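You operate a simulated robot arm through the tools that you are given. There is no shell and no other tool. Be economical: measure what you need, move in short steps, check, and stop when the job is done.

The job below is to be done with a simulated robot arm. You get a single attempt, and the scene is never put back.

JOB
Put the red token on the top of the long bench away on the top of the dark green box.
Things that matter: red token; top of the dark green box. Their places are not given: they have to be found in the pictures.

The check looks at the end state, three seconds after you hand in, the way a careful person would. Anything else that was tipped, shoved, dropped, spilled or broken makes it a failure.

ROBOT AND FRAMES
A 7-joint arm with a two-finger parallel gripper, fixed in place. Base frame: the origin is at the foot of the arm, x ahead of it, y to its left, z up; the work surface is at about z = 0.85. Units: m, rad, N and s.
With the tool pointing down near the work surface it reaches from about 0.24 to 0.68 m from the base axis. Its first joint turns from -1.152 to 1.152 rad. Payload 2.4 kg.
Tool frame: the origin (TCP) lies between the finger pads and is the grasp point; the fingertips stand 0.03 m ahead of it; z points along the fingers, y is the line along which they close. Largest opening 0.094 m; finger width 0.028, thickness 0.01; the body of the gripper, 0.05 by 0.096 m, starts 0.055 m behind the TCP.
Orientation is that of the tool frame in the base frame, as a unit quaternion [w, x, y, z]. With the fingers straight down and closing along the base's y, the tool's x points along the base's -x, its y along +y and its z along -z.

CONTROLS
- The arm moves only by the tool drive_tool. Its argument "rows" is one flat list of numbers, 5 for each row, row after row: the finger opening in mm, from 0 to 94, then the shift along the tool's x, y, z in mm, then the turn about the tool's z in rad. In form: [hand, dx, dy, dz, spin, hand, dx, dy, dz, spin, ...]. A call has 1 to 12 rows; each row shifts and turns the commanded pose from where the row before left it, along the tool's axes as they then stand. Rows are played at 5 a second. More than 0.05 m and 0.15 rad between two rows, or a gripper value outside its range, and nothing of the call is played. A pose out of reach is approached as far as the arm can. The call stops where the force on the tool passes 40 N (or 10 N more than at its start, if that is more) or the arm is blocked; 0.2 s more then pass. The fingers move at their own pace (about 0.153 m/s each) and stop on an object; they squeeze with about 21 N. The grip force told is the motor's: it shows also when the fingers shut on nothing. Time passes only in rows, and 0.2 s behind the last, so rows that do not move let the fingers close. The reply holds the time, the measured pose of the TCP, the force on the tool along the base axes, the opening and the grip force, in the units named above and with some noise.
- Cameras (640 x 400 px; columns grow to the right, rows downward): "scene" is fixed at [0.0566, 0.5069, 1.4322]; the picture's right is [-0.40, -0.92, 0.00], its down [-0.63, 0.28, -0.72] and it looks along [0.66, -0.29, -0.69] (base axes); focal length 375 px, centre (320, 200). "wrist" rides on the gripper at [-0.037, 0, -0.058] in the tool frame; the picture's right is [0.00, -1.00, 0.00], its down [0.97, 0.00, -0.24] and it looks along [0.24, 0.00, 0.97] (tool axes); focal length 218 px, centre (320, 200).
- snapshot(camera): a new picture of that camera. It takes no simulated time.
- measure_at(camera, pixels): for up to 12 pixels [column, row] of the newest picture of that camera ("zoom" is the newest enlarged one), the place [x, y, z] in the base frame of the surface seen there, good to about 0.002 m. It takes no simulated time.
- inspect(camera, box): a new picture of the part [left, top, right, bottom] of that camera's present view, enlarged. It takes no simulated time.
- finish_job(): hands the job in; it is judged then, once.

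Go step by step. Measure first, check grasps and placings, and put right what went wrong. The budget is 60 turns and 20 pictures, counting those below and the enlarged ones. Unless the task says otherwise, let go and move clear before handing in, and close with one line.

The tools are called after ">>>" as a command line: name --argument value ..., lists and objects as JSON in quotes. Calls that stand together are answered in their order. drive_tool: Moves the arm, as the interface text tells. Its arguments: {"type":"object","properties":{"rows":{"type":"array","items":{"type":"number"}}},"required":["rows"]} The other tools are called the same way: snapshot (camera) takes a picture; measure_at (camera, pixels) gives the place of the surface under pixels of a picture; inspect (camera, box) takes an enlarged picture of a part of a camera's view; finish_job () hands the job in.

At the start:

```text
time: 0.0
tool_pos: [0.3329, 0.3248, 1.1537]
ee_rot: [0.001, 0.0, 1.0, 0.0]
contact_force: [-0.4, 0.5, 0.2]
grip_width: 0.0937
finger_force: 0.1
```

scene: 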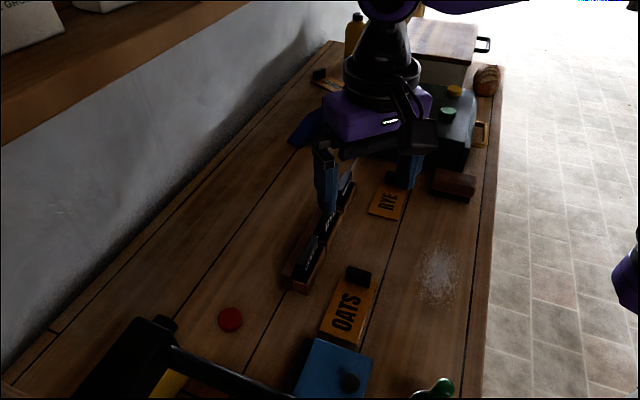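
wrist: 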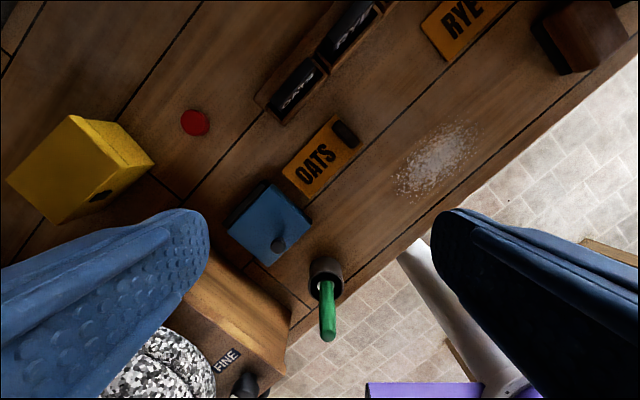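

The red token is at scene (230,319). The dark box near (455,120), with green and yellow tokens on it, may be the dark green box, so I'll enlarge and measure there.

>>> inspect --camera "scene" --box '[380, 60, 520, 210]'

>>> measure_at --camera "scene" --pixels '[[230, 319], [230, 309], [230, 329], [219, 319], [241, 319], [200, 330], [448, 113], [454, 91], [460, 110], [440, 130], [300, 285], [160, 325]]'

```text
2.67 times, centred on (450, 135) of scene
```

zoom: 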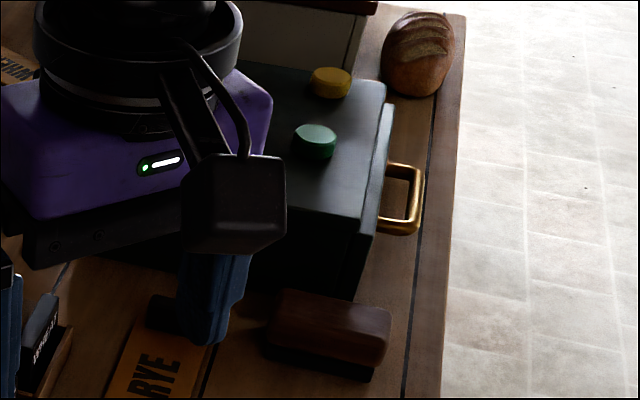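

```text
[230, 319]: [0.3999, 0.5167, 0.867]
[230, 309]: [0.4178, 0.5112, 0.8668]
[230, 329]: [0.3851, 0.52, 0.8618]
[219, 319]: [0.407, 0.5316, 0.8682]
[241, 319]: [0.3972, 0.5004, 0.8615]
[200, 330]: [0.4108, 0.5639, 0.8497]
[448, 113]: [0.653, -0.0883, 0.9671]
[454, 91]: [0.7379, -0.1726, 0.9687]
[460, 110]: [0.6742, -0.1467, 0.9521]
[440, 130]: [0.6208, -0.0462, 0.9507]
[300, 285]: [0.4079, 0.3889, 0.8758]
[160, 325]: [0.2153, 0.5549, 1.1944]
```

The token is about 17 mm thick and centred near (0.402, 0.517), and the dark box top is at z≈0.951. I need to know how high the obstacles near the token are, such as the yellow block and the black thing at the scene's bottom left.

>>> measure_at --camera "wrist" --pixels '[[195, 122], [182, 122], [209, 122], [195, 110], [195, 135], [60, 150], [110, 185], [72, 120], [150, 160], [10, 180], [120, 130], [280, 95]]'

>>> measure_at --camera "scene" --pixels '[[130, 330], [165, 323], [150, 355], [170, 385], [230, 375], [110, 380], [280, 393], [315, 250], [344, 195], [430, 30], [310, 130], [340, 350]]'

>>> inspect --camera "scene" --box '[60, 280, 300, 400]'

```text
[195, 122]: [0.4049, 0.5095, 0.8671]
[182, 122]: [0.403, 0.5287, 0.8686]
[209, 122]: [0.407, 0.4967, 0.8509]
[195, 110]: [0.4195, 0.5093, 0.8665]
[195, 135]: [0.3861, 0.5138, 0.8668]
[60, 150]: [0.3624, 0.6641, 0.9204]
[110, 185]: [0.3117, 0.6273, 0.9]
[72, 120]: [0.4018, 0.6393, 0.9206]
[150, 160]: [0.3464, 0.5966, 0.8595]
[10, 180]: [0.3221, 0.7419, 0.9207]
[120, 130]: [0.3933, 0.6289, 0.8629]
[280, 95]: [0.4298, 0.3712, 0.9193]
```

```text
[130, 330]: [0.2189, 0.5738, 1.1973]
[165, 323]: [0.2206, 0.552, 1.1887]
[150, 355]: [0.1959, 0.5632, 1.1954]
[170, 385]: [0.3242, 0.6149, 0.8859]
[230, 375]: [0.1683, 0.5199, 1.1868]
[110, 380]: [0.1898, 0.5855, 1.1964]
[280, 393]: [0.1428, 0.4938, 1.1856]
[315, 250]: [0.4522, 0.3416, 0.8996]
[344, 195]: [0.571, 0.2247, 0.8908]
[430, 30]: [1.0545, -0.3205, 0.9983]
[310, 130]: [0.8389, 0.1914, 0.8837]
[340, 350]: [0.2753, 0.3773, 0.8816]
```

```text
2.67 times, centred on (180, 340) of scene
```

zoom: 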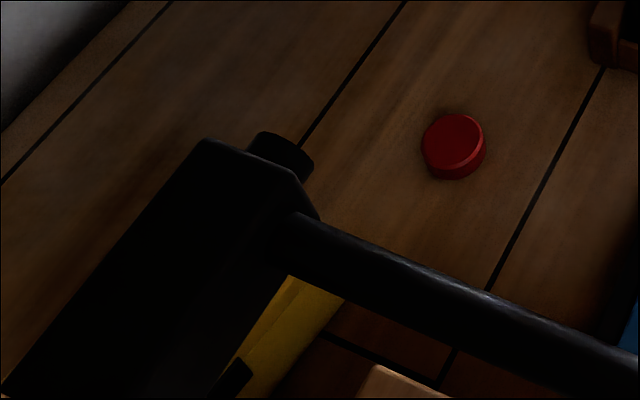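

The token centre is about (0.402, 0.514). The black head and bar near (0.2, 0.56, 1.19) are well off my path, and the yellow block starts at y≈0.6. I'll go above the token, still high, with the fingers at 65 mm.

>>> drive_tool --rows '[65, -12, 31, 0, 0, 65, -12, 31, 10, 0, 65, -12, 31, 20, 0, 65, -11, 32, 20, 0, 65, -11, 32, 20, 0, 65, -11, 32, 20, 0, 65, 0, 0, 0, 0]'

>>> snapshot --camera "scene"

>>> snapshot --camera "wrist"

```text
time: 1.6
tool_pos: [0.4009, 0.515, 1.063]
ee_rot: [0.0, 0.0, 1.0, 0.0]
contact_force: [1.1, -0.3, 0.5]
grip_width: 0.0651
finger_force: 0.0
```

```text
15 pictures are left
```

scene: 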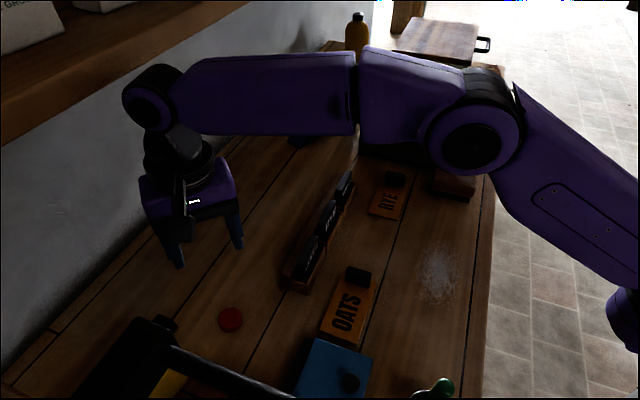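

```text
14 pictures are left
```

wrist: 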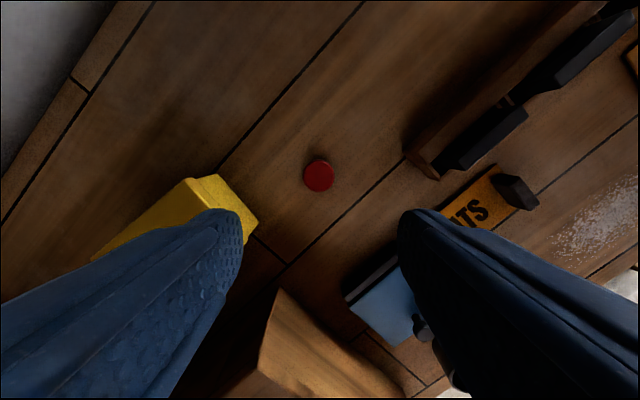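

The TCP is above the token, seen at wrist (319,176). I'll confirm its centre and measure the nearby heights, including the wooden thing at wrist (320,340).

>>> measure_at --camera "wrist" --pixels '[[319, 176], [306, 176], [331, 176], [319, 163], [319, 189], [215, 182], [245, 210], [300, 320], [360, 370], [435, 170], [380, 300], [418, 325]]'

```text
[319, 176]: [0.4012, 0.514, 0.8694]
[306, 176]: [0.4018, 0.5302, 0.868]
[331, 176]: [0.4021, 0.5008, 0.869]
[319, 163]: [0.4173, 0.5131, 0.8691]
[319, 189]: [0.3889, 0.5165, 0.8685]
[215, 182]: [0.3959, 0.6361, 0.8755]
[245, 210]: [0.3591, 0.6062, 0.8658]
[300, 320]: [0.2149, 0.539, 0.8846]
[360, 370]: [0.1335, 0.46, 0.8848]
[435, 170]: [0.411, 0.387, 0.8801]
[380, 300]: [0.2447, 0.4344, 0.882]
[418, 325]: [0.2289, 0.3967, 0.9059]
```

The token sits at (0.402, 0.515) with its top at 0.868, and there's room around it. I'll go straight down to TCP z≈0.884 and then close.

>>> drive_tool --rows '[65, 0, 0, 40, 0, 65, 0, 0, 40, 0, 65, 0, 0, 40, 0, 65, 0, 0, 30, 0, 65, 0, 0, 15, 0, 65, 0, 0, 14, 0, 65, 0, 0, 0, 0]'

```text
time: 3.2
tool_pos: [0.3997, 0.5143, 0.8843]
ee_rot: [0.0, 0.001, 1.0, 0.0]
contact_force: [-0.7, -1.3, -0.4]
grip_width: 0.065
finger_force: 0.0
```

The TCP reached z 0.884 with no contact. Next I'll close and lift a little.

>>> drive_tool --rows '[20, 0, 0, 0, 0, 20, 0, 0, 0, 0, 20, 0, 0, 0, 0, 20, 0, 0, -15, 0, 20, 0, 0, -30, 0, 20, 0, 0, -40, 0, 20, 0, 0, -40, 0, 20, 0, 0, -40, 0, 20, 0, 0, 0, 0]'

>>> snapshot --camera "wrist"

```text
time: 5.2
tool_pos: [0.401, 0.5129, 1.052]
ee_rot: [-0.001, 0.0, 1.0, 0.0]
contact_force: [0.8, -0.2, -0.1]
grip_width: 0.0357
finger_force: 21.2
```

```text
13 pictures are left
```

wrist: 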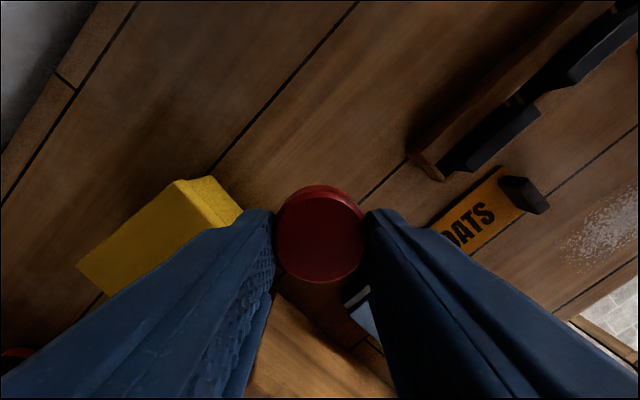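

The red token is held at a width of 35.7 mm. I'll lift and carry it high toward the box, stopping short at about (0.42, -0.0) to look with the wrist camera.

>>> drive_tool --rows '[20, 0, 0, -40, 0, 20, 0, -10, -35, 0, 20, 0, -45, 0, 0, 20, 0, -45, 0, 0, 20, 0, -45, 0, 0, 20, 0, -45, 0, 0, 20, 0, -45, 0, 0, 20, 0, -45, 0, 0, 20, 0, -45, 0, 0, 20, 0, -45, 0, 0, 20, -10, -45, 0, 0, 20, -10, -45, 0, 0]'

>>> snapshot --camera "wrist"

>>> snapshot --camera "scene"

```text
time: 7.8
tool_pos: [0.4203, 0.0534, 1.1258]
ee_rot: [0.001, -0.001, 1.0, 0.0]
contact_force: [-0.1, -0.1, -0.1]
grip_width: 0.0355
finger_force: 20.9
```

```text
12 pictures are left
```

wrist: 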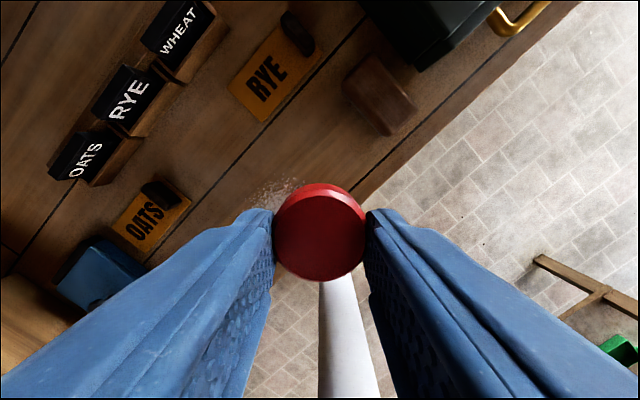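

```text
11 pictures are left
```

scene: 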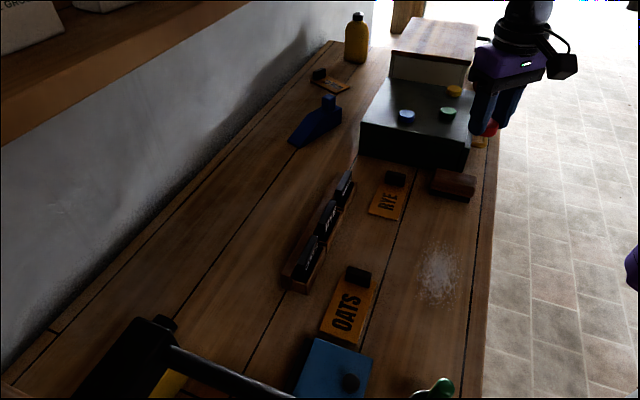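

The dark box is now in full view, with blue (406,117), green (448,114) and yellow (454,91) tokens on top. I'll zoom in to check its colour and find a free spot within reach.

>>> inspect --camera "scene" --box '[345, 65, 505, 175]'

>>> measure_at --camera "scene" --pixels '[[406, 115], [400, 115], [414, 115], [448, 112], [440, 112], [456, 112], [365, 123], [468, 133], [425, 120], [424, 105], [385, 85], [470, 95]]'

```text
3.64 times, centred on (425, 120) of scene
```

zoom: 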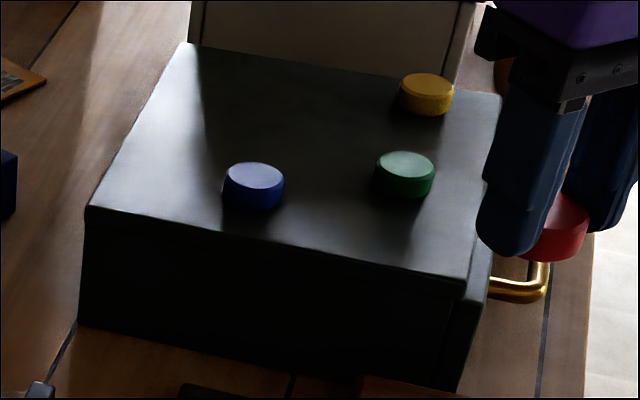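

```text
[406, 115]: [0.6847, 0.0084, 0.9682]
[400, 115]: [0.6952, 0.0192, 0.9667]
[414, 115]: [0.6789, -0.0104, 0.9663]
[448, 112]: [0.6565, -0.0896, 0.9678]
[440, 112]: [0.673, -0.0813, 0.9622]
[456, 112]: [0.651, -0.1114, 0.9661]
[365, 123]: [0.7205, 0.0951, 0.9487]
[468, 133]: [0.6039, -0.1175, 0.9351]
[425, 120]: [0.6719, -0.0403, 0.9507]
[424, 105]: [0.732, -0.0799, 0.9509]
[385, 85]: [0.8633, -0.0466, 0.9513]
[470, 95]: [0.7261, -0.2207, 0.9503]
```

It is a dark green-black drawer box. The spot between the blue and green tokens is free, so I'll measure the top edges and token rims precisely.

>>> measure_at --camera "zoom" --pixels '[[95, 203], [200, 222], [330, 245], [455, 268], [496, 100], [190, 50], [228, 172], [282, 176], [376, 163], [432, 167], [320, 195], [330, 215]]'

```text
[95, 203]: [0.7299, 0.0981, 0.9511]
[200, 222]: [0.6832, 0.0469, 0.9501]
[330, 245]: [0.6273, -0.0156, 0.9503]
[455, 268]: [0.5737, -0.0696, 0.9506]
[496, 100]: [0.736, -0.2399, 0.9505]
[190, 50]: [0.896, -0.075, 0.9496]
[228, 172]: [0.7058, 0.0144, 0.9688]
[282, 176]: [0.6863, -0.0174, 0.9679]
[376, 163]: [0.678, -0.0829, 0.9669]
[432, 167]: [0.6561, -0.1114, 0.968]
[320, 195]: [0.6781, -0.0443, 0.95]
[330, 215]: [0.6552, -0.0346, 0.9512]
```

The box's front edge runs along (0.68, 0.73). A free spot is (0.645, -0.045), about 54 mm from green, 65 mm from blue and 35 mm in from the edge. I'll spin 0.75 rad so the fingers close parallel to the edge, then move over the spot while staying high.

>>> drive_tool --rows '[20, 0, 0, 0, 0.149, 20, 0, 0, 0, 0.149, 20, 0, 0, 0, 0.15, 20, 0, 0, 0, 0.15, 20, 0, 0, 0, 0.15, 20, -38.6, 13.5, 0, 0, 20, -38.6, 13.5, 0, 0, 20, -38.6, 13.5, 0, 0, 20, -38.6, 13.5, 0, 0, 20, -38.6, 13.5, 0, 0, 20, -38.6, 13.5, 0, 0, 20, 0, 0, 0, 0]'

>>> snapshot --camera "wrist"

```text
time: 10.4
tool_pos: [0.6445, -0.0451, 1.1267]
ee_rot: [-0.001, 0.365, 0.931, -0.001]
contact_force: [-0.2, -0.4, -0.8]
grip_width: 0.0351
finger_force: 21.6
```

```text
9 pictures are left
```

wrist: 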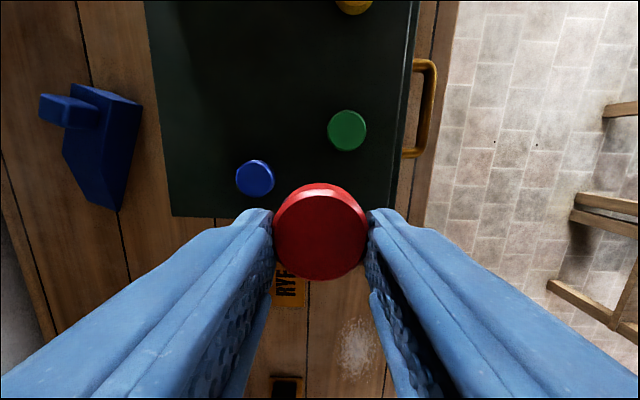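

The box is clearly dark green from here. I'll verify the token centres and the front edge from this view.

>>> measure_at --camera "wrist" --pixels '[[255, 177], [347, 130], [272, 177], [347, 148], [200, 214], [240, 214], [175, 214], [385, 190], [392, 205]]'

```text
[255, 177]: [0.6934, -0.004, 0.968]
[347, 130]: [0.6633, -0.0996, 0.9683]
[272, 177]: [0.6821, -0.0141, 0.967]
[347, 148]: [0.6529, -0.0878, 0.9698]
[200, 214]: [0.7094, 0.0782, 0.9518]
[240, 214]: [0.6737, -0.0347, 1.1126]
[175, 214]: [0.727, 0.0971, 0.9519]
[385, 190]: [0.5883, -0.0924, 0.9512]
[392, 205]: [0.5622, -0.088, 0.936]
```

That confirms blue at (0.693, -0.004) and green at (0.663, -0.099), so the spot is clear. The token bottom is 34 mm below the TCP, so I'll descend to TCP z≈0.988 first.

>>> drive_tool --rows '[20, 0, 0, 35, 0, 20, 0, 0, 35, 0, 20, 0, 0, 30, 0, 20, 0, 0, 20, 0, 20, 0, 0, 12, 0, 20, 0, 0, 6, 0, 20, 0, 0, 0, 0]'

```text
time: 12.0
tool_pos: [0.6465, -0.0443, 0.9863]
ee_rot: [0.0, 0.365, 0.931, 0.0]
contact_force: [-0.7, -0.6, 0.5]
grip_width: 0.035
finger_force: 20.7
```

There's no contact yet at z≈0.986–0.988. I'll edge down in 1 mm steps and watch the force.

>>> drive_tool --rows '[20, 0, 0, 1, 0, 20, 0, 0, 1, 0, 20, 0, 0, 0, 0]'

```text
time: 12.8
tool_pos: [0.646, -0.044, 0.985]
ee_rot: [0.0, 0.366, 0.931, 0.0]
contact_force: [-0.7, -0.4, -0.5]
grip_width: 0.0351
finger_force: 21.4
```

>>> drive_tool --rows '[20, 0, 0, 1, 0, 20, 0, 0, 0, 0]'

>>> inspect --camera "scene" --box '[345, 65, 505, 175]'

```text
time: 13.4
tool_pos: [0.6446, -0.0453, 0.9845]
ee_rot: [0.0, 0.365, 0.931, 0.0]
contact_force: [-0.2, -0.4, 0.4]
grip_width: 0.0352
finger_force: 20.9
```

```text
3.64 times, centred on (425, 120) of scene
```

zoom: 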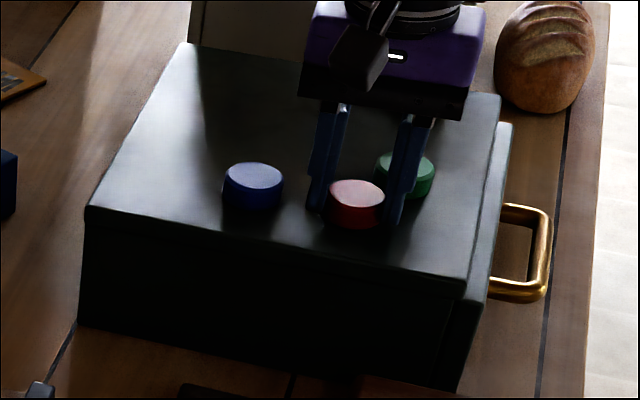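

The token is on or within a millimetre of the top, and clear of its neighbours. I'll open gently to 50 mm and rise straight up.

>>> drive_tool --rows '[40, 0, 0, 0, 0, 50, 0, 0, 0, 0, 50, 0, 0, 0, 0, 50, 0, 0, -15, 0, 50, 0, 0, -30, 0, 50, 0, 0, -40, 0, 50, 0, 0, -45, 0, 50, 20, 0, -20, 0, 50, 45, 0, 0, 0, 50, 45, 0, 0, 0, 50, 45, 0, 0, 0, 50, 0, 0, 0, 0]'

>>> snapshot --camera "scene"

>>> inspect --camera "scene" --box '[345, 65, 505, 175]'

```text
time: 16.0
tool_pos: [0.5324, 0.0629, 1.1353]
ee_rot: [0.0, 0.366, 0.931, 0.0]
contact_force: [-0.5, 0.5, 0.4]
grip_width: 0.0501
finger_force: 0.1
```

```text
7 pictures are left
```

scene: 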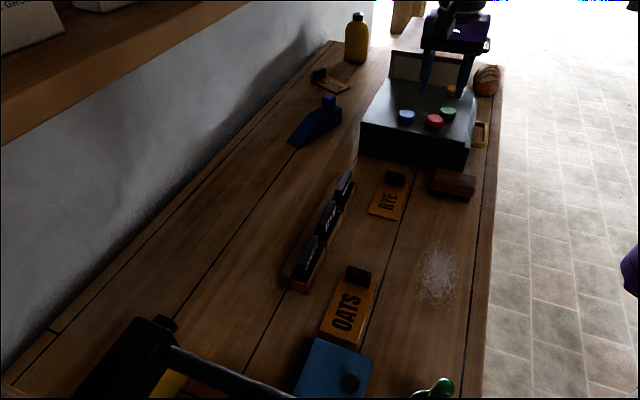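

```text
3.64 times, centred on (425, 120) of scene
```

zoom: 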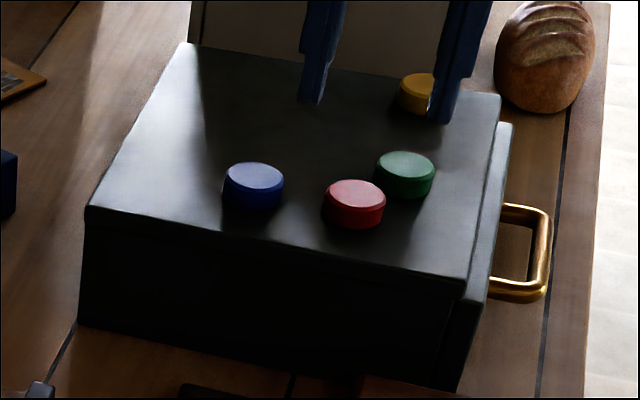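

The red token lies flat on the dark green box at zoom (355,203). The other tokens haven't moved and the arm is clear, so I'm handing in.

>>> finish_job

```text
The job is handed in.
```

The red token is now lying flat on top of the dark green box, the gripper has let go and moved clear, and nothing else in view was disturbed.
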